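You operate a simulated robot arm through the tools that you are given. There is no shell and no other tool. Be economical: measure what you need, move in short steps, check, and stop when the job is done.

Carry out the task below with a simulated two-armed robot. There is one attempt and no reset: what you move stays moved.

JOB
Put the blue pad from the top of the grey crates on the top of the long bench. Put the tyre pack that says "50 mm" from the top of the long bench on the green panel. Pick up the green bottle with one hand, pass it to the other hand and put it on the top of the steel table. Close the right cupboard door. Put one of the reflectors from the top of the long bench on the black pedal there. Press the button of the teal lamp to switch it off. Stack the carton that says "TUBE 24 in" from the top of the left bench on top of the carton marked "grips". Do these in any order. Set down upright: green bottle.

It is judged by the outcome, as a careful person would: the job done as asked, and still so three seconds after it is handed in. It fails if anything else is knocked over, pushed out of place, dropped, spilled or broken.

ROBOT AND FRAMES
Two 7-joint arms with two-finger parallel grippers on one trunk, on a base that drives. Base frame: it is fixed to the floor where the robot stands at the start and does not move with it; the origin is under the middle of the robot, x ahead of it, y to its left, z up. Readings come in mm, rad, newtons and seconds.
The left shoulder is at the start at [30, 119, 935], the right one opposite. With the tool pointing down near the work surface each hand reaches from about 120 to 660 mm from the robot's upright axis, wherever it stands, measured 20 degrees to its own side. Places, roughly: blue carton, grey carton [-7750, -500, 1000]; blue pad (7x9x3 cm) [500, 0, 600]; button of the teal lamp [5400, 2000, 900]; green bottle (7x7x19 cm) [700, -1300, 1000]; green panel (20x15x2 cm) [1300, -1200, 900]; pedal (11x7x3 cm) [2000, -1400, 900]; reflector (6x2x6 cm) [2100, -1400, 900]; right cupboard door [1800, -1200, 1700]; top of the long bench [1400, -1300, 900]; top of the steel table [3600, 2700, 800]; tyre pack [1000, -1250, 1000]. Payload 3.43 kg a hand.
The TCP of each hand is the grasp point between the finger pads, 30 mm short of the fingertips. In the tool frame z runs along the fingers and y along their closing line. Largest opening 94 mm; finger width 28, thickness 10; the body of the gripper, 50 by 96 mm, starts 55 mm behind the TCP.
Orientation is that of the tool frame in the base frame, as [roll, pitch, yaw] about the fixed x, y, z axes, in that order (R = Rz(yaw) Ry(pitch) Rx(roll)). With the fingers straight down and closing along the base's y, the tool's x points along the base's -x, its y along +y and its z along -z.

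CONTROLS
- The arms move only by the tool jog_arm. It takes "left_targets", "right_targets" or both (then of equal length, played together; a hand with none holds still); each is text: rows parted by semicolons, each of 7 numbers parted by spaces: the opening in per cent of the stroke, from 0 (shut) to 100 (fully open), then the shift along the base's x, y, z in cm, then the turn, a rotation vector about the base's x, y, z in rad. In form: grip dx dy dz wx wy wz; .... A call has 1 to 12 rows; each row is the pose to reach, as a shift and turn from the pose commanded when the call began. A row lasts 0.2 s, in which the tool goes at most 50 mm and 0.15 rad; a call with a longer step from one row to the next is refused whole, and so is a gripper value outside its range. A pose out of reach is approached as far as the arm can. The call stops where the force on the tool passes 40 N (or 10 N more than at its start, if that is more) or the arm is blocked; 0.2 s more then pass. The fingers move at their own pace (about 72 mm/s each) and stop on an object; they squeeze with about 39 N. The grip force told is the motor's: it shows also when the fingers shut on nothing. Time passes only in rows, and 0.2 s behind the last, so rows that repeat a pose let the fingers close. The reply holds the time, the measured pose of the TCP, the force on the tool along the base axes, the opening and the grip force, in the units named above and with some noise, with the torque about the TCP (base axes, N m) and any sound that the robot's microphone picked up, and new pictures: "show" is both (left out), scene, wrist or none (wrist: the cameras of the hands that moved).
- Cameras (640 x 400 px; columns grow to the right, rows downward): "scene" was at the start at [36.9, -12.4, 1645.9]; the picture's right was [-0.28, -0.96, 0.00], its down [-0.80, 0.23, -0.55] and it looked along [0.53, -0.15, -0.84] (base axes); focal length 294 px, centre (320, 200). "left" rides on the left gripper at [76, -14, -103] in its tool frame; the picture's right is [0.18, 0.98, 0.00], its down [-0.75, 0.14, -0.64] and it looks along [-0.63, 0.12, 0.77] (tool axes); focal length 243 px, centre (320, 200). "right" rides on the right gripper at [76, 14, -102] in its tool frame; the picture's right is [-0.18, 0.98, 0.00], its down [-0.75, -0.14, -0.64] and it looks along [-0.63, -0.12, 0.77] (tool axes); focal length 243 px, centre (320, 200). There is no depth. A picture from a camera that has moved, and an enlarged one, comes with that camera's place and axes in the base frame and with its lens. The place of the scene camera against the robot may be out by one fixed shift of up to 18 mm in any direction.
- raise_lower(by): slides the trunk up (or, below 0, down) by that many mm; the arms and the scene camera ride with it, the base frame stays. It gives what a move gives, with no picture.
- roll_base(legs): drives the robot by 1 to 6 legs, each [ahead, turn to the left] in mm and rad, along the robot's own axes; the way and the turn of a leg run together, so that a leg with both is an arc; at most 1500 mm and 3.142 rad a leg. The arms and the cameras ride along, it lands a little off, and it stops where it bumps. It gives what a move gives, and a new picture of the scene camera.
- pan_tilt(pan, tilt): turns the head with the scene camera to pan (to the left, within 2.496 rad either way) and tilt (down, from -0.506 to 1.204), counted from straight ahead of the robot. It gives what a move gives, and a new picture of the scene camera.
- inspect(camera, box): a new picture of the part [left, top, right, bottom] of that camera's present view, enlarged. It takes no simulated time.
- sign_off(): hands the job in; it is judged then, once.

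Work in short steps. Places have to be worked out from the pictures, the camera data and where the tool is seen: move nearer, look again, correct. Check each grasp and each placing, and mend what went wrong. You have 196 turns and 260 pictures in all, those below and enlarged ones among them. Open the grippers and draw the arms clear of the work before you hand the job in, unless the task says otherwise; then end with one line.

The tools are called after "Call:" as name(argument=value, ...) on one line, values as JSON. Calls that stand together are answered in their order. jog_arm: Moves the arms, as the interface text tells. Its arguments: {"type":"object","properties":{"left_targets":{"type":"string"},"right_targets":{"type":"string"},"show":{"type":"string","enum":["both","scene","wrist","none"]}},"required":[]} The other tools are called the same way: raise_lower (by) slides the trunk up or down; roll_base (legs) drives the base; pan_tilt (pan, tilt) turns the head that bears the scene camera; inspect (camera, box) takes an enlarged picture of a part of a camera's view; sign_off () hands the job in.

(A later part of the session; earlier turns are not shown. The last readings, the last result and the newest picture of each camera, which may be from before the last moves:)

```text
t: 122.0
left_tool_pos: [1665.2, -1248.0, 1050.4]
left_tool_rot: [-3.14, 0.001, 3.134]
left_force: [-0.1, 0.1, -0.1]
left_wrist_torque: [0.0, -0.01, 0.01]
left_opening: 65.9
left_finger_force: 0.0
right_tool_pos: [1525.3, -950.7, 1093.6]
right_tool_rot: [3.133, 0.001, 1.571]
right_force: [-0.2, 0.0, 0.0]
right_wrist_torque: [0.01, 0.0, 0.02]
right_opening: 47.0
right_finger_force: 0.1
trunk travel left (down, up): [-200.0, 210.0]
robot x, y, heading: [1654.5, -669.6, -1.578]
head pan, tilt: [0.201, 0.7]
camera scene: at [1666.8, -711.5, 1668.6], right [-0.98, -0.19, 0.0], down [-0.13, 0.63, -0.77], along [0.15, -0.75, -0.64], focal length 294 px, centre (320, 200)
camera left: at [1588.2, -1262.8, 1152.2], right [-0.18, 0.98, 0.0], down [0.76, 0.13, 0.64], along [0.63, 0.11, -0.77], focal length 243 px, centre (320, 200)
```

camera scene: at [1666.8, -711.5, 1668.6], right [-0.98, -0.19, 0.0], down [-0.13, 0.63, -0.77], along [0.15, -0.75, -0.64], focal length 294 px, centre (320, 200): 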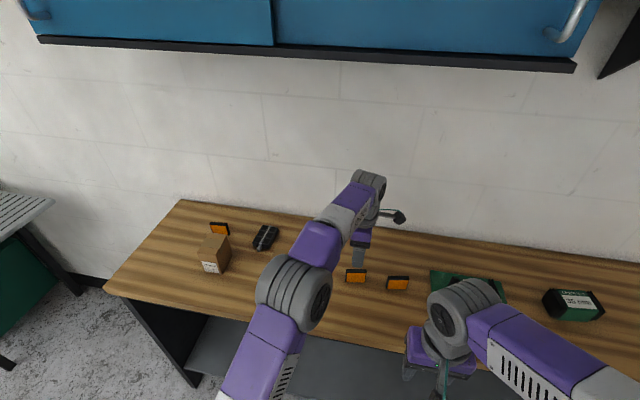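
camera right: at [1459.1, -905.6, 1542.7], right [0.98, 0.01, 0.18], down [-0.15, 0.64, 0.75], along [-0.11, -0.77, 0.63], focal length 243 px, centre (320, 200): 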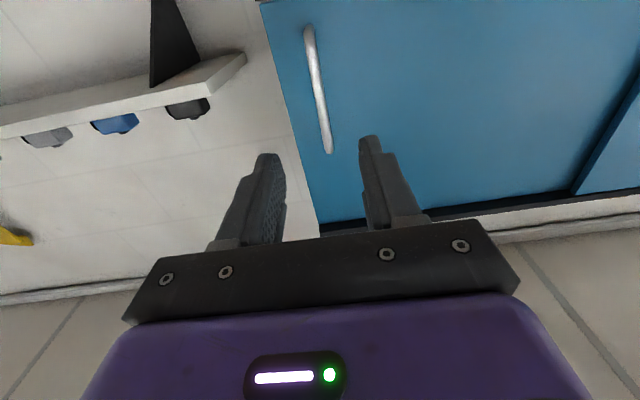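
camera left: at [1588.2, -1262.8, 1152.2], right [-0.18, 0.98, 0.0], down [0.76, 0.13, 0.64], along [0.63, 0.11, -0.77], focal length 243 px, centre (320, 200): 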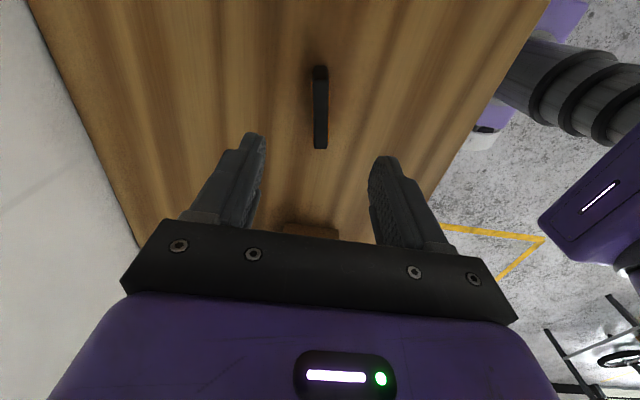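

The reflector's centre is (1655,-1251) and it is turned 9°. I correct, descend and grip it.

Call:
jog_arm(left_targets="70 -0.5 -0.3 -2 0 0 0.08; 70 -1 -0.4 -5 0 0 0.16; 70 -1 -0.4 -8 0 0 0.16; 70 -1 -0.4 -10 0 0 0.16; 70 -1 -0.4 -10.8 0 0 0.16; 0 -1 -0.4 -10.8 0 0 0.16; 0 -1 -0.4 -10.8 0 0 0.16; 0 -1 -0.4 -10.8 0 0 0.16; 0 -1 -0.4 -10.8 0 0 0.16; 0 -1 -0.4 -7.8 0 0 0.16; 0 -1 -0.4 -3.8 0 0 0.16; 0 -1 -0.4 0.5 0 0 0.16")

```text
t: 124.6
left_tool_pos: [1658.3, -1253.5, 1053.2]
left_tool_rot: [3.141, -0.001, -2.992]
left_force: [1.2, -0.6, 0.0]
left_wrist_torque: [0.0, -0.01, -0.02]
left_opening: 16.0
left_finger_force: 38.8
right_tool_pos: [1524.6, -952.4, 1094.2]
right_tool_rot: [3.129, 0.002, 1.572]
right_force: [0.3, 0.5, 0.1]
right_wrist_torque: [0.02, 0.01, 0.02]
right_opening: 46.9
right_finger_force: 0.1
trunk travel left (down, up): [-200.0, 210.0]
robot x, y, heading: [1654.8, -667.8, -1.576]
head pan, tilt: [0.201, 0.7]
camera scene: at [1666.3, -712.2, 1668.6], right [-0.98, -0.19, 0.0], down [-0.13, 0.63, -0.77], along [0.15, -0.75, -0.64], focal length 294 px, centre (320, 200)
camera left: at [1584.3, -1279.0, 1156.5], right [-0.33, 0.94, 0.0], down [0.72, 0.25, 0.64], along [0.61, 0.21, -0.77], focal length 243 px, centre (320, 200)
```

scene: 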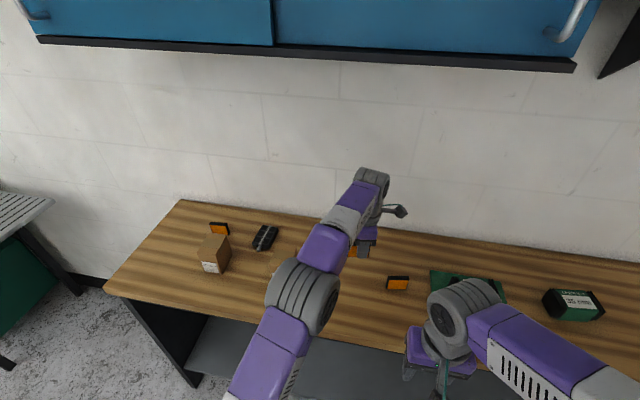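
left: 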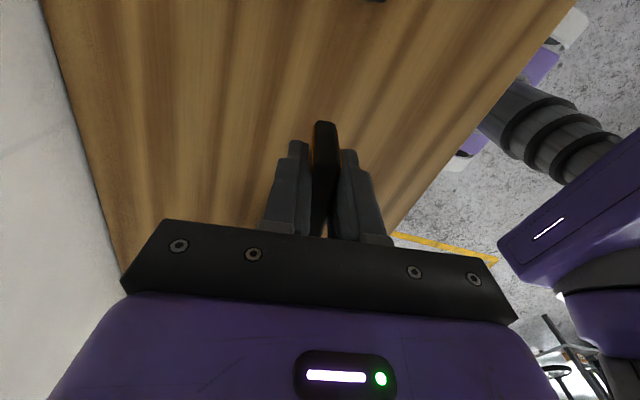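

The reflector is held. I retract it, shift the base left to x≈1930, and turn back to the bench.

Call:
jog_arm(left_targets="0 1.5 4.5 1 0 0 0; 0 3 9 2 0 0 0; 0 4.5 13.5 3 0 0 0; 0 6 18 4 0 0 0; 0 7 22 4 0 0 0; 0 7 22 4 0 0 0", show="none")

Call:
roll_base(legs=[[-60, 0], [0, 1.575], [280, 0], [0, -1.571], [50, 0]])

```text
t: 126.0
left_tool_pos: [1726.0, -1033.2, 1092.6]
left_tool_rot: [3.141, -0.001, -2.992]
left_force: [0.5, 0.1, -0.9]
left_wrist_torque: [-0.01, -0.02, 0.01]
left_opening: 16.2
left_finger_force: 38.9
right_tool_pos: [1524.1, -952.9, 1094.0]
right_tool_rot: [3.13, 0.0, 1.571]
right_force: [-1.0, 0.4, 0.0]
right_wrist_torque: [0.02, 0.02, 0.02]
right_opening: 46.9
right_finger_force: 0.0
trunk travel left (down, up): [-200.0, 210.0]
robot x, y, heading: [1653.1, -667.1, -1.574]
head pan, tilt: [0.201, 0.7]
```

```text
t: 136.7
left_tool_pos: [2019.1, -1013.1, 1093.8]
left_tool_rot: [3.14, 0.001, -2.954]
left_force: [-0.3, 0.3, -1.3]
left_wrist_torque: [-0.01, 0.01, -0.02]
left_opening: 16.0
left_finger_force: 38.5
right_tool_pos: [1815.7, -939.1, 1093.8]
right_tool_rot: [3.132, -0.001, 1.609]
right_force: [-0.3, 0.0, 0.2]
right_wrist_torque: [0.05, -0.01, -0.03]
right_opening: 47.1
right_finger_force: 0.0
trunk travel left (down, up): [-200.0, 210.0]
robot x, y, heading: [1929.6, -648.0, -1.535]
head pan, tilt: [0.201, 0.7]
camera scene: at [1948.5, -695.5, 1668.5], right [-0.97, -0.23, 0.0], down [-0.15, 0.63, -0.76], along [0.18, -0.74, -0.65], focal length 294 px, centre (320, 200)
```

scene: 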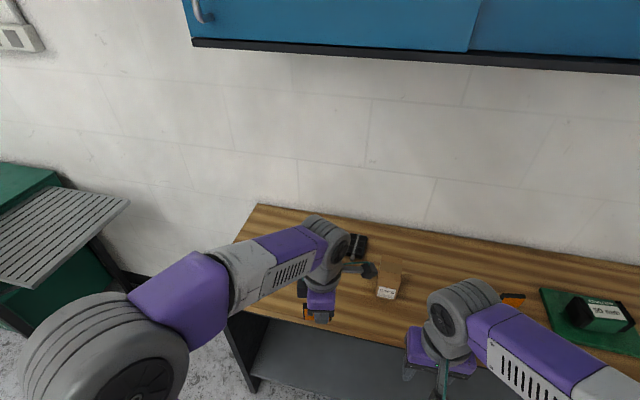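

I move 80 mm closer and bring the left hand over the pedal area at height.

Call:
roll_base(legs=[[80, -0.036]])

Call:
jog_arm(left_targets="0 -0.5 -4.5 0 0 0 0; 0 -1 -9 0 0 0 0; 0 -1.5 -13.5 0 0 0 0; 0 -2 -18 0 0 0 0; 0 -2.5 -22 0 0 0 0; 0 -3 -25 0 0 0 0; 0 -3 -25 0 0 0 0")

```text
t: 137.8
left_tool_pos: [2007.9, -1096.5, 1092.8]
left_tool_rot: [3.141, -0.001, -2.988]
left_force: [0.2, -0.7, 0.4]
left_wrist_torque: [0.01, 0.03, 0.0]
left_opening: 16.4
left_finger_force: 39.1
right_tool_pos: [1806.6, -1015.0, 1093.1]
right_tool_rot: [3.132, 0.001, 1.574]
right_force: [-0.5, -0.2, 0.1]
right_wrist_torque: [0.03, 0.01, -0.01]
right_opening: 47.0
right_finger_force: 0.0
trunk travel left (down, up): [-200.0, 210.0]
robot x, y, heading: [1934.1, -726.6, -1.572]
head pan, tilt: [0.201, 0.7]
camera scene: at [1947.7, -776.0, 1668.5], right [-0.98, -0.2, 0.0], down [-0.13, 0.63, -0.76], along [0.15, -0.75, -0.64], focal length 294 px, centre (320, 200)
```

scene: 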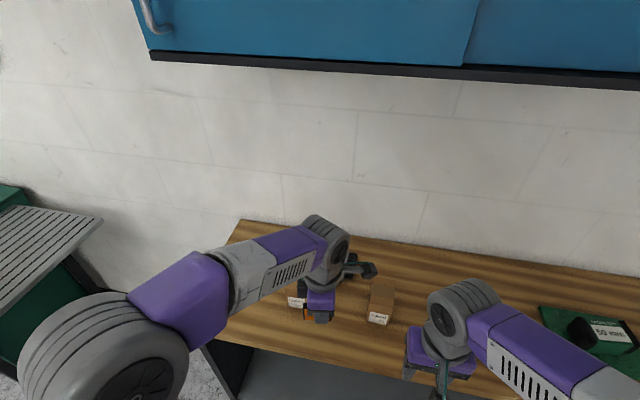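

```text
t: 139.4
left_tool_pos: [1978.4, -1330.9, 1091.3]
left_tool_rot: [3.14, -0.001, -2.99]
left_force: [0.4, 0.0, 0.2]
left_wrist_torque: [0.0, 0.02, -0.02]
left_opening: 16.2
left_finger_force: 39.4
left hand out of reach, approached as far as the arm can: row 6, 7
right_tool_pos: [1805.8, -1014.6, 1093.0]
right_tool_rot: [3.132, -0.001, 1.572]
right_force: [0.2, 0.0, 0.3]
right_wrist_torque: [0.01, 0.01, 0.0]
right_opening: 47.2
right_finger_force: 0.2
trunk travel left (down, up): [-200.0, 210.0]
robot x, y, heading: [1932.8, -728.2, -1.571]
head pan, tilt: [0.201, 0.7]
camera scene: at [1947.7, -775.0, 1668.6], right [-0.98, -0.2, 0.0], down [-0.13, 0.63, -0.76], along [0.15, -0.75, -0.64], focal length 294 px, centre (320, 200)
camera left: at [1905.1, -1356.9, 1194.1], right [-0.33, 0.94, 0.0], down [0.72, 0.25, 0.64], along [0.61, 0.21, -0.77], focal length 243 px, centre (320, 200)
```

scene: 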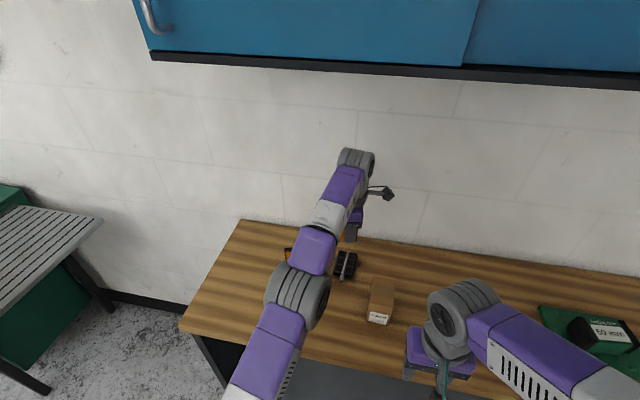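
left: 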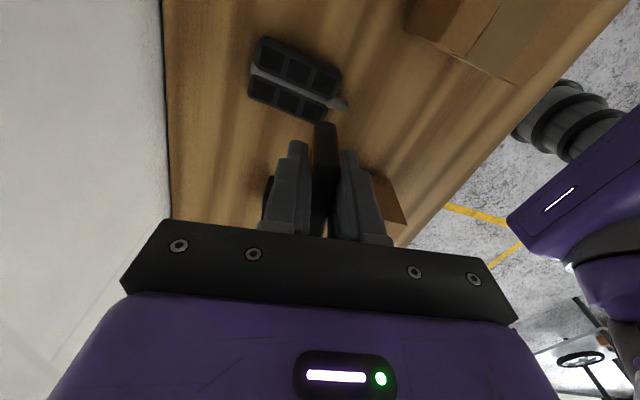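

The pedal centre is about (1980,-1361). I look closely at its top surface before placing.

Call:
inspect(camera="left", box=[220, 20, 380, 140])

Call:
raise_lower(by=120)

```text
3.33 times, centred on (300, 80) of left
camera zoom: at [1905.1, -1356.9, 1194.1], right [-0.33, 0.94, 0.0], down [0.72, 0.25, 0.64], along [0.61, 0.21, -0.77], focal length 809 px, centre (387, 600)
```

zoom: 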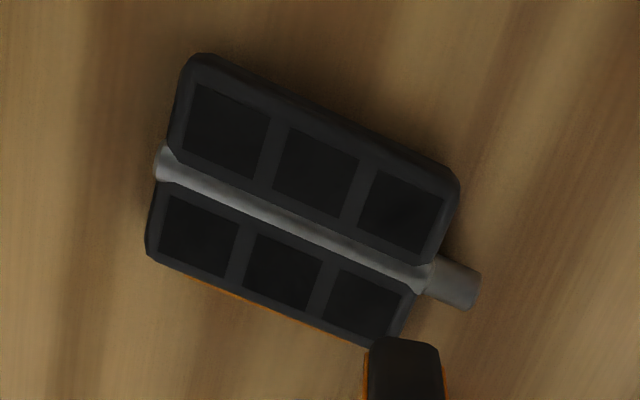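

```text
t: 140.9
left_tool_pos: [1978.6, -1331.7, 1211.4]
left_tool_rot: [-3.141, -0.001, -2.991]
left_force: [0.6, -0.6, -0.4]
left_wrist_torque: [0.01, 0.01, -0.05]
left_opening: 16.1
left_finger_force: 38.9
right_tool_pos: [1806.9, -1013.9, 1213.5]
right_tool_rot: [3.131, 0.0, 1.572]
right_force: [0.3, 0.0, 0.1]
right_wrist_torque: [0.01, -0.01, 0.02]
right_opening: 47.1
right_finger_force: 0.0
trunk travel left (down, up): [-320.0, 90.0]
robot x, y, heading: [1931.6, -728.2, -1.571]
head pan, tilt: [0.201, 0.7]
```

The pedal top is flat enough (spindle recessed). I bring the reflector over its centre and down to just above.

Call:
jog_arm(left_targets="0 0 -0.5 -4 0 0 0; 0 0 -1 -8 0 0 0; 0 0 -2 -12 0 0 0; 0 0 -2.8 -16 0 0 0; 0 0 -2.8 -19 0 0 0; 0 0 -2.8 -21.5 0 0 0; 0 0 -2.8 -21.5 0 0 0")

```text
t: 142.5
left_tool_pos: [1977.8, -1359.3, 995.4]
left_tool_rot: [-3.141, -0.001, -2.989]
left_force: [-0.4, -0.7, -0.5]
left_wrist_torque: [-0.01, -0.01, -0.04]
left_opening: 16.2
left_finger_force: 38.7
right_tool_pos: [1807.1, -1012.9, 1213.8]
right_tool_rot: [3.132, 0.002, 1.572]
right_force: [0.9, 0.3, 0.0]
right_wrist_torque: [-0.02, -0.02, -0.01]
right_opening: 46.9
right_finger_force: 0.1
trunk travel left (down, up): [-320.0, 90.0]
robot x, y, heading: [1932.6, -730.5, -1.572]
head pan, tilt: [0.201, 0.7]
camera scene: at [1947.9, -774.4, 1788.6], right [-0.98, -0.2, 0.0], down [-0.13, 0.63, -0.77], along [0.15, -0.75, -0.64], focal length 294 px, centre (320, 200)
camera left: at [1905.3, -1384.8, 1098.7], right [-0.33, 0.94, 0.0], down [0.72, 0.25, 0.64], along [0.61, 0.21, -0.77], focal length 243 px, centre (320, 200)
```

scene: 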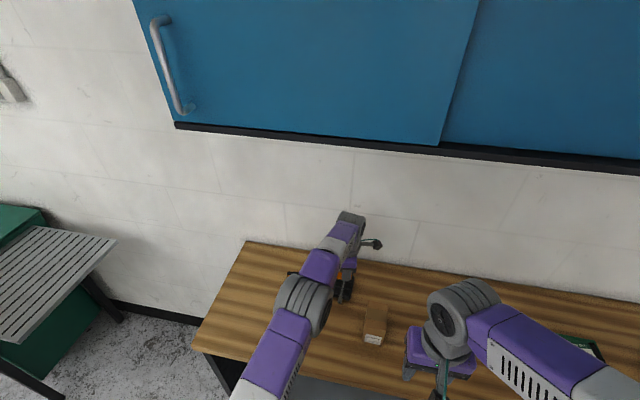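
left: 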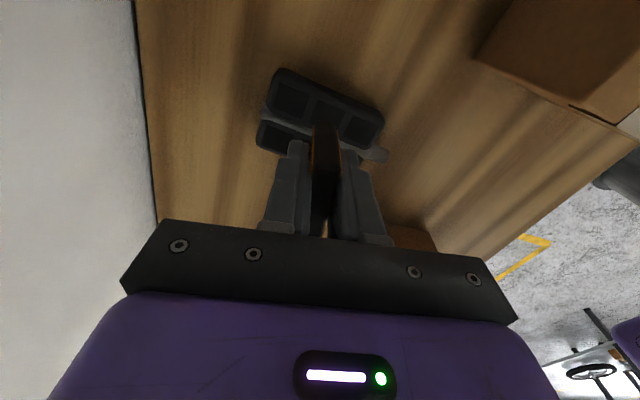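

It lines up with the pedal's middle. I lower slowly to contact.

Call:
jog_arm(left_targets="0 0.2 0 -1 0 0 0; 0 0.2 0 -1.5 0 0 0; 0 0.2 0 -1.9 0 0 0; 0 0.2 0 -2.2 0 0 0; 0 0.2 0 -2.5 0 0 0; 0 0.2 0 -2.8 0 0 0; 0 0.2 0 -3.1 0 0 0; 0 0.2 0 -3.4 0 0 0; 0 0.2 0 -3.7 0 0 0; 0 0.2 0 -4 0 0 0", show="wrist")

```text
t: 144.7
left_tool_pos: [1980.0, -1359.8, 962.8]
left_tool_rot: [-3.132, -0.002, -2.99]
left_force: [1.7, 1.2, 22.4]
left_wrist_torque: [0.08, -0.19, -0.01]
left_opening: 16.2
left_finger_force: 39.1
right_tool_pos: [1807.4, -1011.6, 1214.5]
right_tool_rot: [3.13, 0.004, 1.571]
right_force: [0.1, -0.4, 0.1]
right_wrist_torque: [0.01, 0.01, -0.02]
right_opening: 47.1
right_finger_force: 0.0
trunk travel left (down, up): [-320.0, 90.0]
robot x, y, heading: [1934.1, -731.1, -1.572]
head pan, tilt: [0.201, 0.7]
camera left: at [1907.7, -1384.2, 1065.0], right [-0.33, 0.94, -0.01], down [0.72, 0.26, 0.64], along [0.6, 0.21, -0.77], focal length 243 px, centre (320, 200)
```

left: 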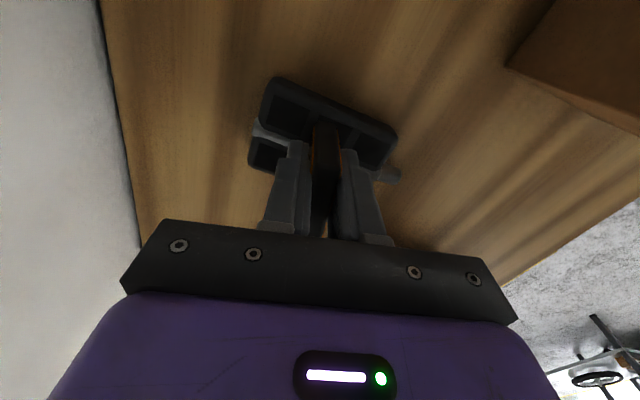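

Firm contact on the pedal. I ease the pressure, release gently and rise straight up.

Call:
jog_arm(left_targets="0 0 0 0.5 0 0 0; 0 0 0 0.5 0 0 0; 25 0 0 0.5 0 0 0; 40 0 0 0.5 0 0 0; 40 0 0 0.5 0 0 0; 40 0 0 2 0 0 0; 40 0 0 5 0 0 0; 40 0 0 9 0 0 0; 40 0 0 13 0 0 0; 40 0 1 16 0 0 0; 40 0 1 16 0 0 0")

```text
t: 147.1
left_tool_pos: [1981.8, -1350.6, 1118.5]
left_tool_rot: [3.139, 0.0, -2.99]
left_force: [-1.0, 0.2, -0.2]
left_wrist_torque: [0.01, 0.03, 0.01]
left_opening: 37.7
left_finger_force: 0.0
right_tool_pos: [1806.6, -1014.7, 1214.1]
right_tool_rot: [3.133, 0.0, 1.572]
right_force: [0.1, -0.4, 1.1]
right_wrist_torque: [-0.04, -0.02, -0.04]
right_opening: 47.3
right_finger_force: 0.1
trunk travel left (down, up): [-320.0, 90.0]
robot x, y, heading: [1929.3, -730.2, -1.574]
head pan, tilt: [0.201, 0.7]
camera scene: at [1947.9, -775.6, 1788.5], right [-0.98, -0.2, 0.0], down [-0.13, 0.63, -0.76], along [0.15, -0.75, -0.64], focal length 294 px, centre (320, 200)
camera left: at [1907.4, -1375.9, 1221.0], right [-0.33, 0.94, 0.0], down [0.72, 0.25, 0.64], along [0.61, 0.21, -0.77], focal length 243 px, centre (320, 200)
```

scene: 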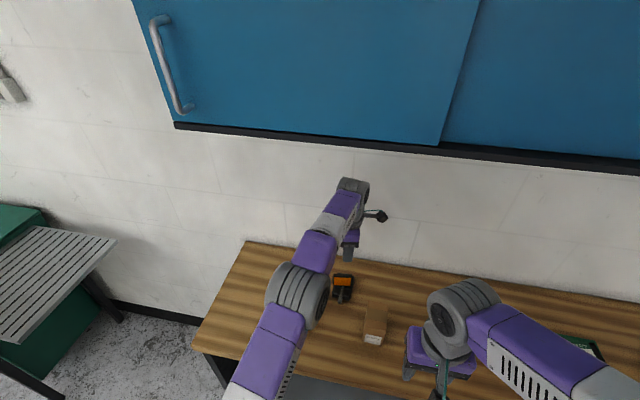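
left: 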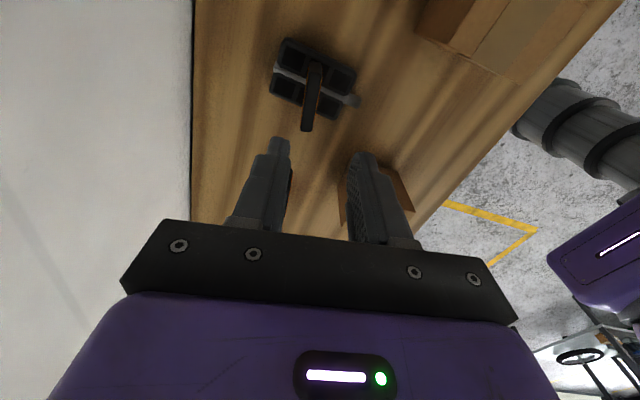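

The reflector stands centred on the pedal. Next is the bottle: I retract the left hand, turning it back to its normal yaw.

Call:
jog_arm(left_targets="60 0 3 0 0 0 0; 60 0 6.5 0 0 0 -0.15; 60 0 10 0 0 0 -0.3; 60 0 13.5 0 0 0 -0.45; 60 0.5 17 0 0 0 -0.6; 60 1 20.5 0 0 0 -0.75; 60 1.5 24 0 0 0 -0.9; 60 2 27.5 0 0 0 -1.05; 60 2.5 31 0 0 0 -1.2; 60 3 34 0 0 0 -1.35; 60 3.5 37 0 0 0 -1.5; 60 4 40 0 0 0 -1.65", show="none")

Call:
roll_base(legs=[[-110, 0], [0, -1.571], [1200, 0], [0, 1.571]])

Call:
inspect(camera="right", box=[0, 0, 640, 400])

```text
t: 149.7
left_tool_pos: [2017.1, -954.3, 1119.6]
left_tool_rot: [3.139, -0.002, 1.64]
left_force: [-0.1, 0.8, 1.0]
left_wrist_torque: [-0.03, 0.01, -0.01]
left_opening: 56.2
left_finger_force: 0.0
left hand out of reach, approached as far as the arm can: row 12
right_tool_pos: [1806.7, -1013.6, 1215.1]
right_tool_rot: [3.131, 0.003, 1.573]
right_force: [0.0, 0.8, 0.0]
right_wrist_torque: [0.03, 0.02, -0.02]
right_opening: 46.8
right_finger_force: 0.2
trunk travel left (down, up): [-320.0, 90.0]
robot x, y, heading: [1930.9, -733.8, -1.573]
head pan, tilt: [0.201, 0.7]
```

```text
t: 164.2
left_tool_pos: [821.3, -846.8, 1120.1]
left_tool_rot: [3.14, -0.005, 1.65]
left_force: [0.1, 1.5, -0.2]
left_wrist_torque: [0.03, -0.01, 0.03]
left_opening: 56.2
left_finger_force: 0.0
right_tool_pos: [613.2, -910.2, 1213.3]
right_tool_rot: [3.13, 0.002, 1.582]
right_force: [0.6, 0.3, -0.5]
right_wrist_torque: [-0.01, -0.03, 0.01]
right_opening: 47.2
right_finger_force: 0.0
trunk travel left (down, up): [-320.0, 90.0]
robot x, y, heading: [735.5, -621.5, -1.562]
head pan, tilt: [0.201, 0.7]
camera scene: at [751.2, -669.1, 1788.6], right [-0.98, -0.21, 0.0], down [-0.13, 0.63, -0.76], along [0.16, -0.75, -0.64], focal length 294 px, centre (320, 200)
```

scene: 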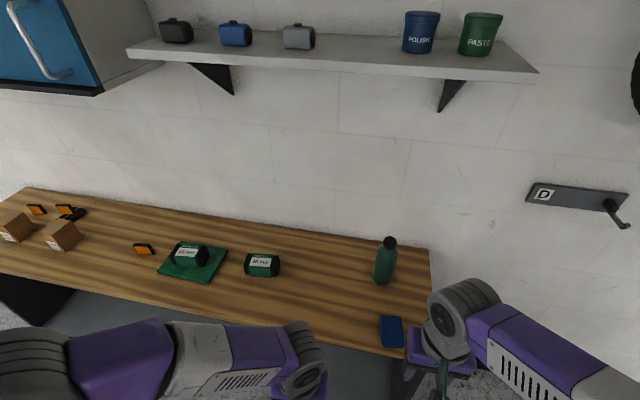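

```text
1.00 times, centred on (320, 200) of right (not enlarged: the box is as wide or as high as the picture)
camera zoom: at [625.8, -834.7, 1316.2], right [0.98, -0.17, 0.01], down [-0.14, -0.75, 0.64], along [-0.1, -0.63, -0.77], focal length 243 px, centre (320, 200)
```

zoom: 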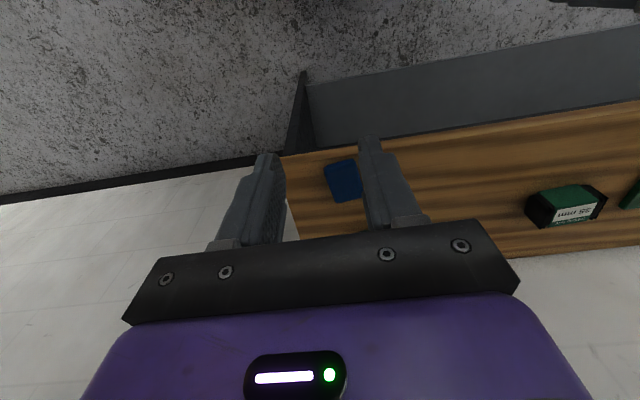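

The bottle is at about (664,-1328). I move 50 mm closer and bring the right hand in tilted forward-down, stopping short of it.

Call:
roll_base(legs=[[50, 0]])

Call:
jog_arm(right_targets="100 0.6 -3 -1 -0.121 0 0; 100 1.3 -6 -2 -0.242 0 0; 100 1.9 -9 -3 -0.364 0 0; 100 2.5 -12 -5 -0.485 0 0; 100 3.2 -15 -8 -0.606 0 0; 100 3.8 -18 -11 -0.727 0 0; 100 4.4 -20.5 -14 -0.85 0 0; 100 5.1 -22.5 -16 -0.97 0 0; 100 5.1 -22.5 -16 -0.97 0 0")

```text
t: 165.1
left_tool_pos: [823.0, -897.8, 1119.7]
left_tool_rot: [3.141, -0.005, 1.65]
left_force: [0.0, -0.5, -0.9]
left_wrist_torque: [0.03, 0.03, -0.01]
left_opening: 56.2
left_finger_force: 0.1
right_tool_pos: [611.5, -959.6, 1214.7]
right_tool_rot: [3.131, 0.0, 1.581]
right_force: [0.0, 0.6, -0.2]
right_wrist_torque: [0.03, 0.02, -0.02]
right_opening: 47.1
right_finger_force: 0.1
trunk travel left (down, up): [-320.0, 90.0]
robot x, y, heading: [734.2, -673.3, -1.566]
head pan, tilt: [0.201, 0.7]
camera scene: at [751.4, -720.3, 1788.6], right [-0.98, -0.21, 0.0], down [-0.13, 0.63, -0.76], along [0.16, -0.75, -0.64], focal length 294 px, centre (320, 200)
```

scene: 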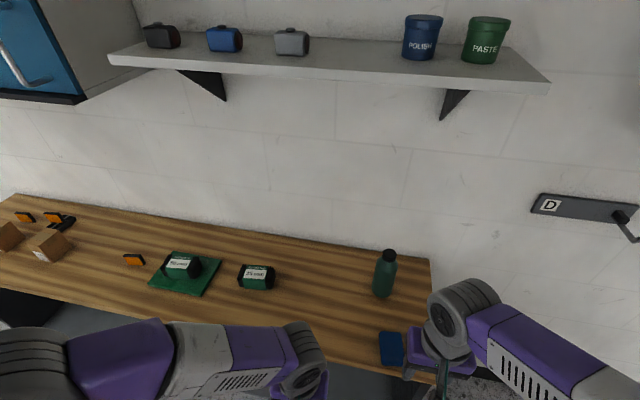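

```text
t: 167.1
left_tool_pos: [822.9, -897.1, 1120.1]
left_tool_rot: [3.138, -0.005, 1.654]
left_force: [-0.1, 0.8, 0.3]
left_wrist_torque: [0.01, 0.01, 0.02]
left_opening: 56.5
left_finger_force: 0.1
right_tool_pos: [663.5, -1184.0, 1055.5]
right_tool_rot: [-3.138, 0.973, 1.587]
right_force: [0.2, -0.4, 0.1]
right_wrist_torque: [-0.01, 0.0, -0.02]
right_opening: 93.7
right_finger_force: 0.0
trunk travel left (down, up): [-320.0, 90.0]
robot x, y, heading: [732.9, -672.9, -1.566]
head pan, tilt: [0.201, 0.7]
camera scene: at [751.4, -718.1, 1788.6], right [-0.98, -0.2, 0.0], down [-0.13, 0.63, -0.77], along [0.16, -0.75, -0.64], focal length 294 px, centre (320, 200)
camera right: at [676.9, -1056.9, 1049.5], right [0.98, -0.09, 0.15], down [-0.14, 0.1, 0.98], along [-0.1, -0.99, 0.09], focal length 243 px, centre (320, 200)
```

scene: 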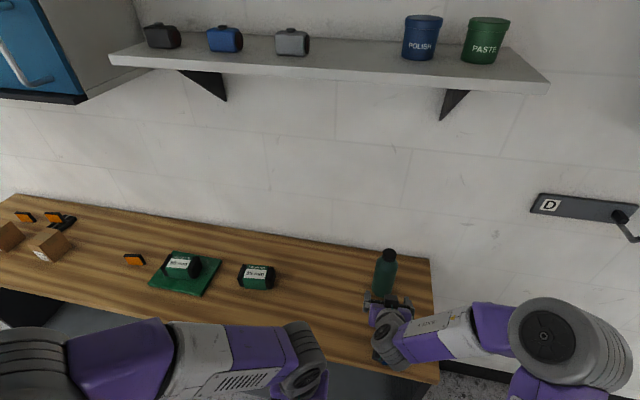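
right: 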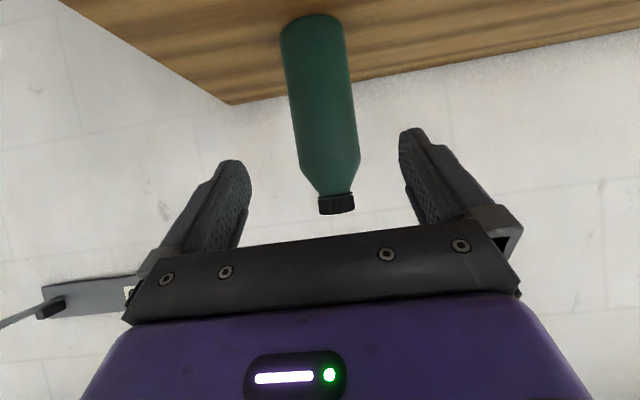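

The bottle's axis is at about (669,-1317). I slide the fingers around it low on the body.

Call:
jog_arm(right_targets="100 0.3 -3 -2 0 0 0; 100 0.6 -6 -4 0 0 0; 100 0.6 -8.5 -5.5 0 0 0; 100 0.6 -11 -7 0 0 0; 100 0.6 -13.3 -8.1 0 0 0; 100 0.6 -13.3 -8.1 0 0 0")

```text
t: 168.5
left_tool_pos: [823.6, -896.7, 1120.3]
left_tool_rot: [3.14, -0.004, 1.652]
left_force: [-0.2, 0.8, 0.4]
left_wrist_torque: [0.02, -0.03, 0.0]
left_opening: 56.4
left_finger_force: 0.1
right_tool_pos: [669.1, -1316.5, 973.4]
right_tool_rot: [-3.136, 0.969, 1.591]
right_force: [0.6, 0.2, -0.3]
right_wrist_torque: [-0.01, 0.06, -0.02]
right_opening: 94.0
right_finger_force: 0.2
trunk travel left (down, up): [-320.0, 90.0]
robot x, y, heading: [735.0, -673.8, -1.565]
head pan, tilt: [0.201, 0.7]
camera scene: at [751.4, -718.5, 1788.6], right [-0.98, -0.2, 0.0], down [-0.13, 0.63, -0.77], along [0.16, -0.75, -0.64], focal length 294 px, centre (320, 200)
camera right: at [682.6, -1190.4, 967.7], right [0.98, -0.09, 0.15], down [-0.14, 0.1, 0.98], along [-0.1, -0.99, 0.09], focal length 243 px, centre (320, 200)
```

scene: 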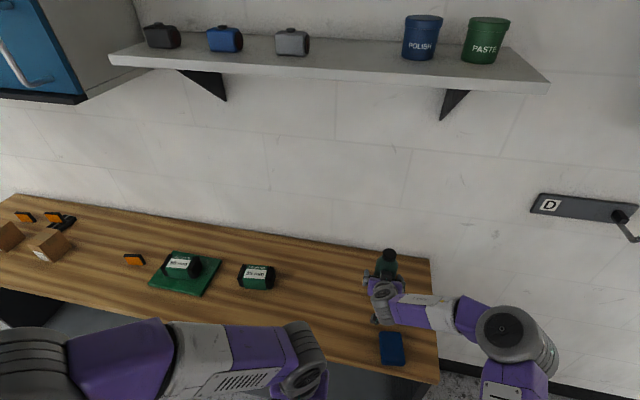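
right: 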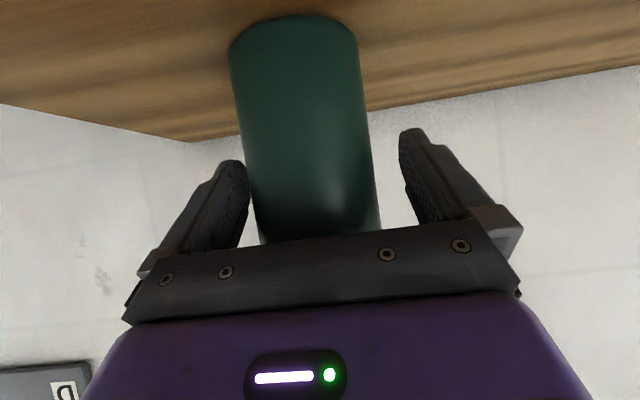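

The bottle is between the fingers, about 5 mm off-centre. I shift, close, and lift straight up.

Call:
jog_arm(right_targets="100 -0.5 0 0 0 0 0; 50 -0.5 0 0 0 0 0; 0 -0.5 0 0 0 0 0; 0 -0.5 0 0 0 0 0; 0 -0.5 0 0 0 0 0; 0 -0.5 0 0 0 0 0; 0 -0.5 0 2 0 0 0; 0 -0.5 0 6 0 0 0; 0 -0.5 0 10 0 0 0; 0 -0.5 0 14 0 0 0; 0 -0.5 0 14 0 0 0")

```text
t: 170.9
left_tool_pos: [822.8, -898.1, 1120.0]
left_tool_rot: [3.14, -0.003, 1.651]
left_force: [0.0, -0.3, -0.1]
left_wrist_torque: [0.0, 0.0, 0.0]
left_opening: 56.4
left_finger_force: 0.1
right_tool_pos: [663.6, -1319.3, 1112.4]
right_tool_rot: [-3.135, 0.97, 1.59]
right_force: [0.4, -0.5, -6.1]
right_wrist_torque: [0.07, -0.01, 0.0]
right_opening: 71.0
right_finger_force: 38.8
trunk travel left (down, up): [-320.0, 90.0]
robot x, y, heading: [734.8, -673.7, -1.562]
head pan, tilt: [0.201, 0.7]
camera scene: at [750.9, -720.6, 1788.5], right [-0.98, -0.2, 0.0], down [-0.13, 0.63, -0.76], along [0.16, -0.75, -0.64], focal length 294 px, centre (320, 200)
camera right: at [677.3, -1192.8, 1107.0], right [0.98, -0.09, 0.15], down [-0.14, 0.1, 0.98], along [-0.1, -0.99, 0.09], focal length 243 px, centre (320, 200)
```

scene: 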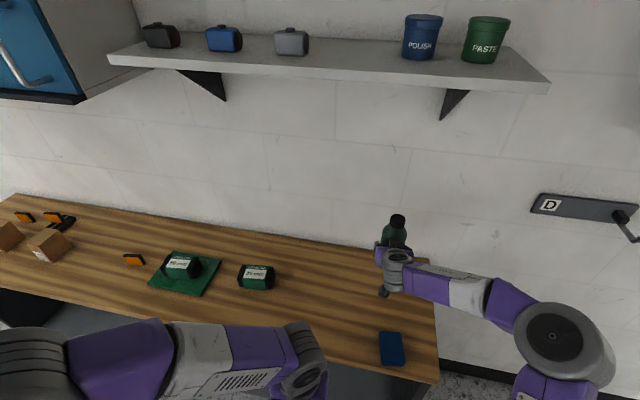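
right: 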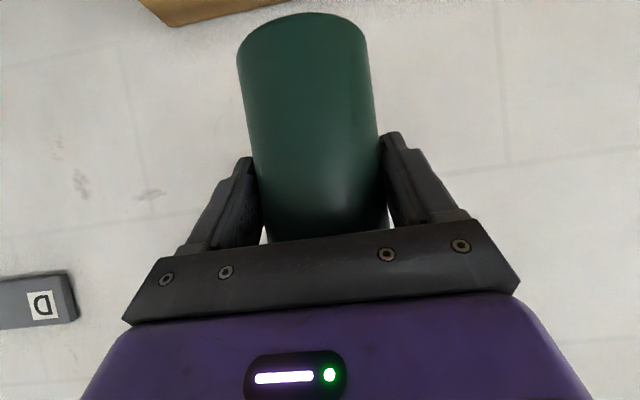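

The bottle is held, at about 0.6 kg. I bring it to the front centre, and raise the left hand above cap height.

Call:
jog_arm(right_targets="0 1 4 0 0 0 0; 0 2.3 8 0 0 0 0; 0 3.5 12 0 0 0 0; 0 4.7 16 0 0 0 0; 0 5.9 20 0 0 0 0; 0 7 24 0 0 0 0; 0 7 24 0 0 0 0", left_targets="100 1 0 4 0 0 -0.04; 100 2 0 8 0 0 -0.08; 100 2 0 12 0 0 -0.08; 100 2 0 16 0 0 -0.08; 100 2 -1 20 0 0 -0.08; 100 2 -2 23 0 0 -0.08; 100 2 -2 23 0 0 -0.08")

```text
t: 172.5
left_tool_pos: [841.1, -918.1, 1350.5]
left_tool_rot: [3.14, -0.004, 1.571]
left_force: [0.1, 0.3, 0.2]
left_wrist_torque: [-0.01, -0.02, -0.02]
left_opening: 94.1
left_finger_force: 0.0
right_tool_pos: [734.0, -1078.5, 1113.5]
right_tool_rot: [-3.137, 0.971, 1.589]
right_force: [0.1, -0.5, -7.3]
right_wrist_torque: [0.07, -0.01, -0.03]
right_opening: 71.1
right_finger_force: 38.8
trunk travel left (down, up): [-320.0, 90.0]
robot x, y, heading: [735.5, -673.7, -1.568]
head pan, tilt: [0.201, 0.7]
camera scene: at [750.7, -720.1, 1788.5], right [-0.98, -0.2, 0.0], down [-0.13, 0.63, -0.76], along [0.16, -0.75, -0.64], focal length 294 px, centre (320, 200)
camera right: at [747.5, -951.2, 1107.7], right [0.98, -0.09, 0.15], down [-0.14, 0.1, 0.98], along [-0.1, -0.99, 0.09], focal length 243 px, centre (320, 200)
camera left: at [826.4, -842.4, 1452.7], right [0.98, 0.18, 0.0], down [0.14, -0.76, 0.64], along [0.12, -0.63, -0.77], focal length 243 px, centre (320, 200)
```

scene: 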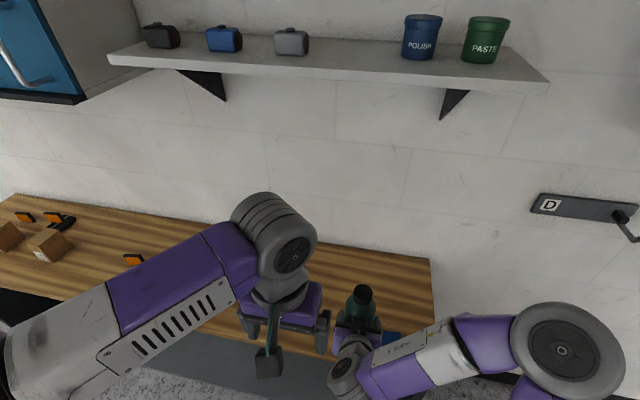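
right: 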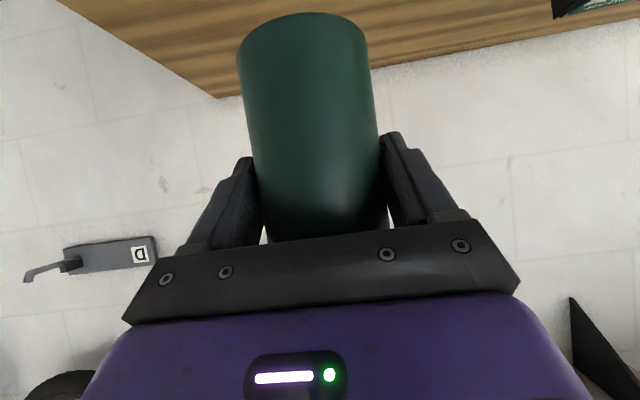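
left: 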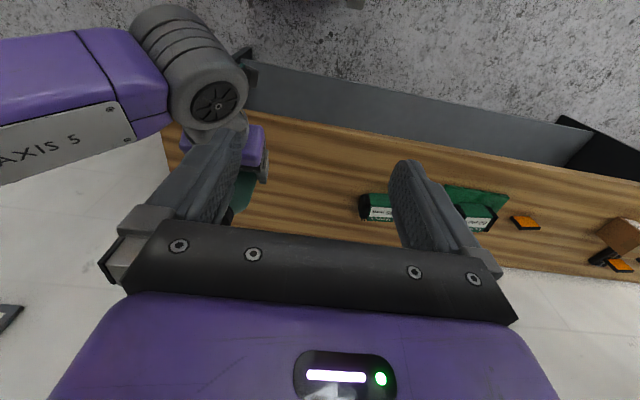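

I move the left hand directly above the bottle, still above the cap, and check alignment.

Call:
jog_arm(left_targets="100 -2.2 -3.3 0 0 0 0; 100 -4.4 -6.6 0 0 0 0; 100 -6.5 -9.8 0 0 0 0; 100 -8.6 -13 0 0 0 0; 100 -10.7 -16.2 0 0 0 0; 100 -10.7 -16.2 0 0 0 0")

```text
t: 173.9
left_tool_pos: [735.7, -1080.1, 1348.9]
left_tool_rot: [3.14, -0.004, 1.572]
left_force: [0.3, 0.1, -0.3]
left_wrist_torque: [-0.05, -0.02, 0.0]
left_opening: 94.2
left_finger_force: 0.0
right_tool_pos: [734.8, -1077.6, 1113.7]
right_tool_rot: [-3.137, 0.97, 1.591]
right_force: [0.4, -0.2, -5.2]
right_wrist_torque: [0.04, 0.0, 0.01]
right_opening: 70.8
right_finger_force: 39.1
trunk travel left (down, up): [-320.0, 90.0]
robot x, y, heading: [738.7, -674.5, -1.57]
head pan, tilt: [0.201, 0.7]
camera scene: at [752.2, -718.3, 1788.6], right [-0.98, -0.21, 0.0], down [-0.13, 0.63, -0.77], along [0.16, -0.75, -0.64], focal length 294 px, centre (320, 200)
camera left: at [721.6, -1004.5, 1451.9], right [0.98, 0.18, 0.0], down [0.14, -0.76, 0.64], along [0.12, -0.63, -0.77], focal length 243 px, centre (320, 200)
```

scene: 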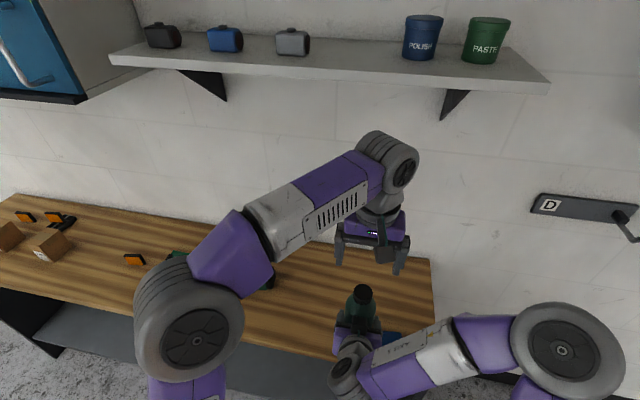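
left: 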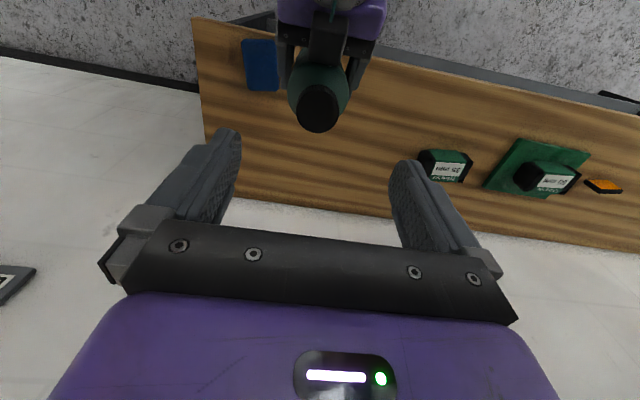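

Aligned within 2 mm. I descend over the bottle's upper body.

Call:
jog_arm(left_targets="100 -0.1 0.2 -4 0 0 0; 100 -0.1 0.2 -8 0 0 0; 100 -0.1 0.2 -11 0 0 0; 100 -0.1 0.2 -13 0 0 0; 100 -0.1 0.2 -14.5 0 0 0; 100 -0.1 0.2 -15.5 0 0 0; 100 -0.1 0.2 -15.5 0 0 0")

```text
t: 175.5
left_tool_pos: [735.6, -1077.8, 1194.5]
left_tool_rot: [3.14, -0.003, 1.57]
left_force: [0.2, -0.3, 0.1]
left_wrist_torque: [-0.01, 0.02, 0.04]
left_opening: 94.0
left_finger_force: 0.0
right_tool_pos: [735.6, -1077.6, 1113.3]
right_tool_rot: [-3.136, 0.969, 1.59]
right_force: [0.0, -0.4, -6.2]
right_wrist_torque: [0.06, 0.0, 0.01]
right_opening: 71.0
right_finger_force: 39.3
trunk travel left (down, up): [-320.0, 90.0]
robot x, y, heading: [734.2, -672.7, -1.564]
head pan, tilt: [0.201, 0.7]
camera scene: at [751.4, -719.4, 1788.5], right [-0.98, -0.2, 0.0], down [-0.13, 0.63, -0.76], along [0.16, -0.75, -0.64], focal length 294 px, centre (320, 200)
camera left: at [720.1, -1002.9, 1297.7], right [0.98, 0.18, 0.0], down [0.14, -0.76, 0.64], along [0.12, -0.63, -0.77], focal length 243 px, centre (320, 200)
```

scene: 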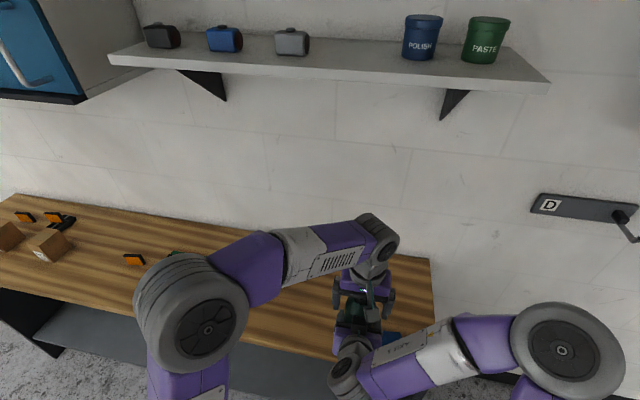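
left: 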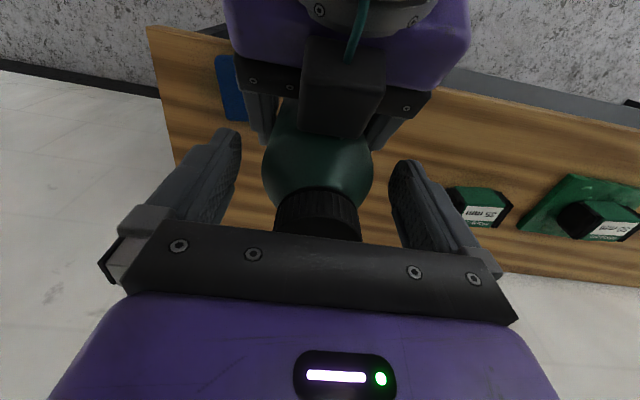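

The left fingers straddle the upper body. I lower 4 mm more, close the left hand, and check the grip.

Call:
jog_arm(left_targets="100 0 0 -0.4 0 0 0; 60 0 0 -0.4 0 0 0; 0 0 0 -0.4 0 0 0; 0 0 0 -0.4 0 0 0; 0 0 0 -0.4 0 0 0; 0 0 0 -0.4 0 0 0; 0 0 0 -0.4 0 0 0")

```text
t: 177.1
left_tool_pos: [734.2, -1079.1, 1191.3]
left_tool_rot: [3.14, -0.004, 1.569]
left_force: [-0.9, -1.7, -0.3]
left_wrist_torque: [-0.07, 0.17, -0.04]
left_opening: 66.1
left_finger_force: 39.2
right_tool_pos: [734.3, -1077.8, 1113.1]
right_tool_rot: [-3.137, 0.97, 1.589]
right_force: [1.8, 1.8, -5.2]
right_wrist_torque: [0.01, -0.05, 0.06]
right_opening: 71.2
right_finger_force: 39.0
trunk travel left (down, up): [-320.0, 90.0]
robot x, y, heading: [738.3, -674.2, -1.57]
head pan, tilt: [0.201, 0.7]
camera scene: at [751.3, -719.5, 1788.5], right [-0.98, -0.2, 0.0], down [-0.13, 0.63, -0.76], along [0.16, -0.75, -0.64], focal length 294 px, centre (320, 200)
camera left: at [720.0, -1002.9, 1294.5], right [0.98, 0.18, 0.0], down [0.14, -0.76, 0.64], along [0.12, -0.63, -0.77], focal length 243 px, centre (320, 200)
```

scene: 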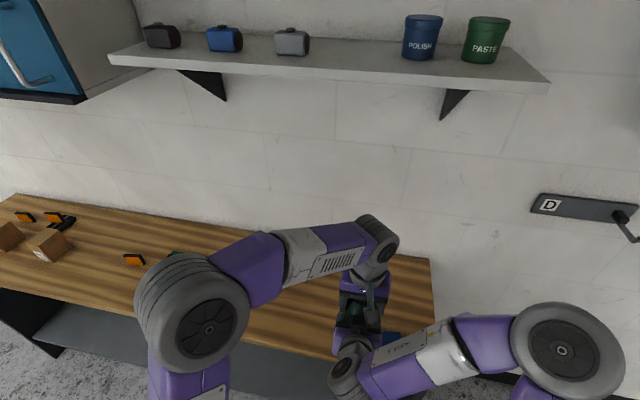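
left: 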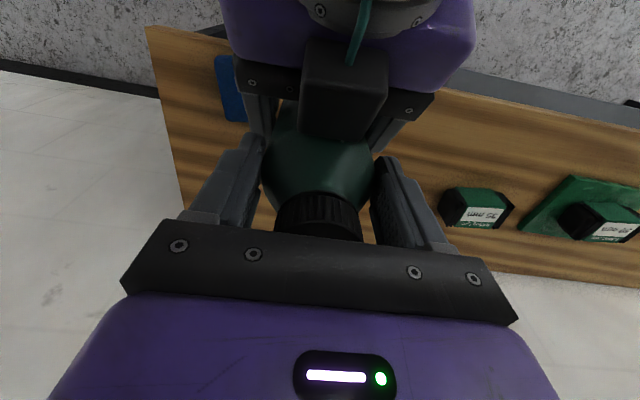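

Both hands now hold it. I open the right hand only slightly to test the left's hold while still surrounding the bottle.

Call:
jog_arm(right_targets="82 0 0 0 0 0 0; 82 0 0 0 0 0 0; 82 0 0 0 0 0 0", left_targets="0 0 0 0 0 0 0; 0 0 0 0 0 0 0; 0 0 0 0 0 0 0")

```text
t: 177.9
left_tool_pos: [733.5, -1079.0, 1190.0]
left_tool_rot: [3.139, -0.002, 1.572]
left_force: [-0.9, 0.6, 0.2]
left_wrist_torque: [0.01, -0.01, 0.03]
left_opening: 66.4
left_finger_force: 38.6
right_tool_pos: [734.1, -1078.5, 1113.1]
right_tool_rot: [-3.136, 0.972, 1.59]
right_force: [0.7, 0.5, -0.1]
right_wrist_torque: [-0.02, 0.0, -0.01]
right_opening: 77.2
right_finger_force: 0.0
trunk travel left (down, up): [-320.0, 90.0]
robot x, y, heading: [734.3, -672.9, -1.564]
head pan, tilt: [0.201, 0.7]
camera scene: at [751.3, -719.5, 1788.5], right [-0.98, -0.2, 0.0], down [-0.13, 0.63, -0.76], along [0.16, -0.75, -0.64], focal length 294 px, centre (320, 200)
camera right: at [747.9, -951.3, 1107.8], right [0.98, -0.09, 0.15], down [-0.14, 0.1, 0.98], along [-0.1, -0.99, 0.09], focal length 243 px, centre (320, 200)
camera left: at [720.0, -1002.9, 1294.5], right [0.98, 0.18, 0.0], down [0.14, -0.76, 0.64], along [0.12, -0.63, -0.77], focal length 243 px, centre (320, 200)
```

scene: 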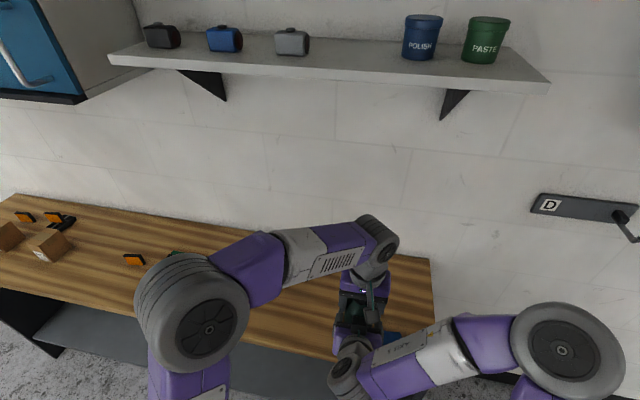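
right: 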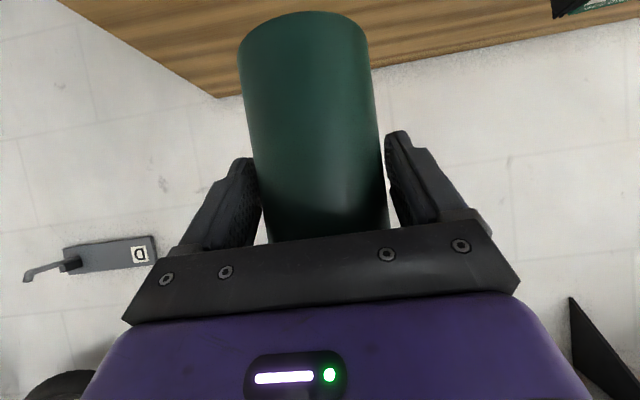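
left: 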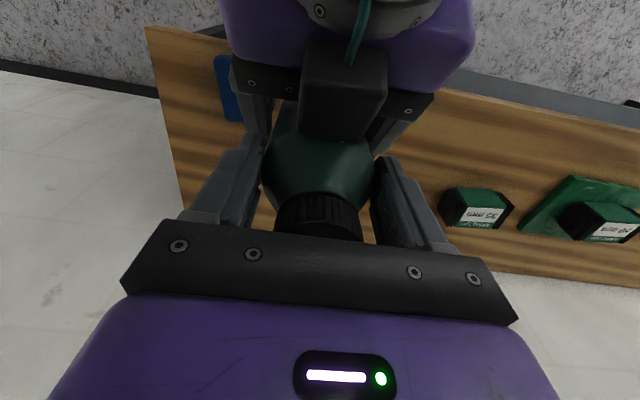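

The right hand now carries no load. I wait briefly to confirm that the left carries the weight.

Call:
jog_arm(left_targets="0 0 0 0 0 0 0; 0 0 0 0.3 0 0 0; 0 0 0 0.6 0 0 0; 0 0 0 0.6 0 0 0", show="none")

```text
t: 178.9
left_tool_pos: [735.3, -1078.5, 1196.9]
left_tool_rot: [3.137, -0.003, 1.573]
left_force: [0.8, -7.5, -17.8]
left_wrist_torque: [-0.31, 0.0, -0.04]
left_opening: 66.2
left_finger_force: 38.5
right_tool_pos: [735.6, -1077.7, 1114.1]
right_tool_rot: [-3.138, 0.974, 1.589]
right_force: [-2.0, 8.3, 11.4]
right_wrist_torque: [-0.3, -0.11, 0.05]
right_opening: 76.9
right_finger_force: 0.0
trunk travel left (down, up): [-320.0, 90.0]
robot x, y, heading: [736.8, -672.2, -1.567]
head pan, tilt: [0.201, 0.7]
```

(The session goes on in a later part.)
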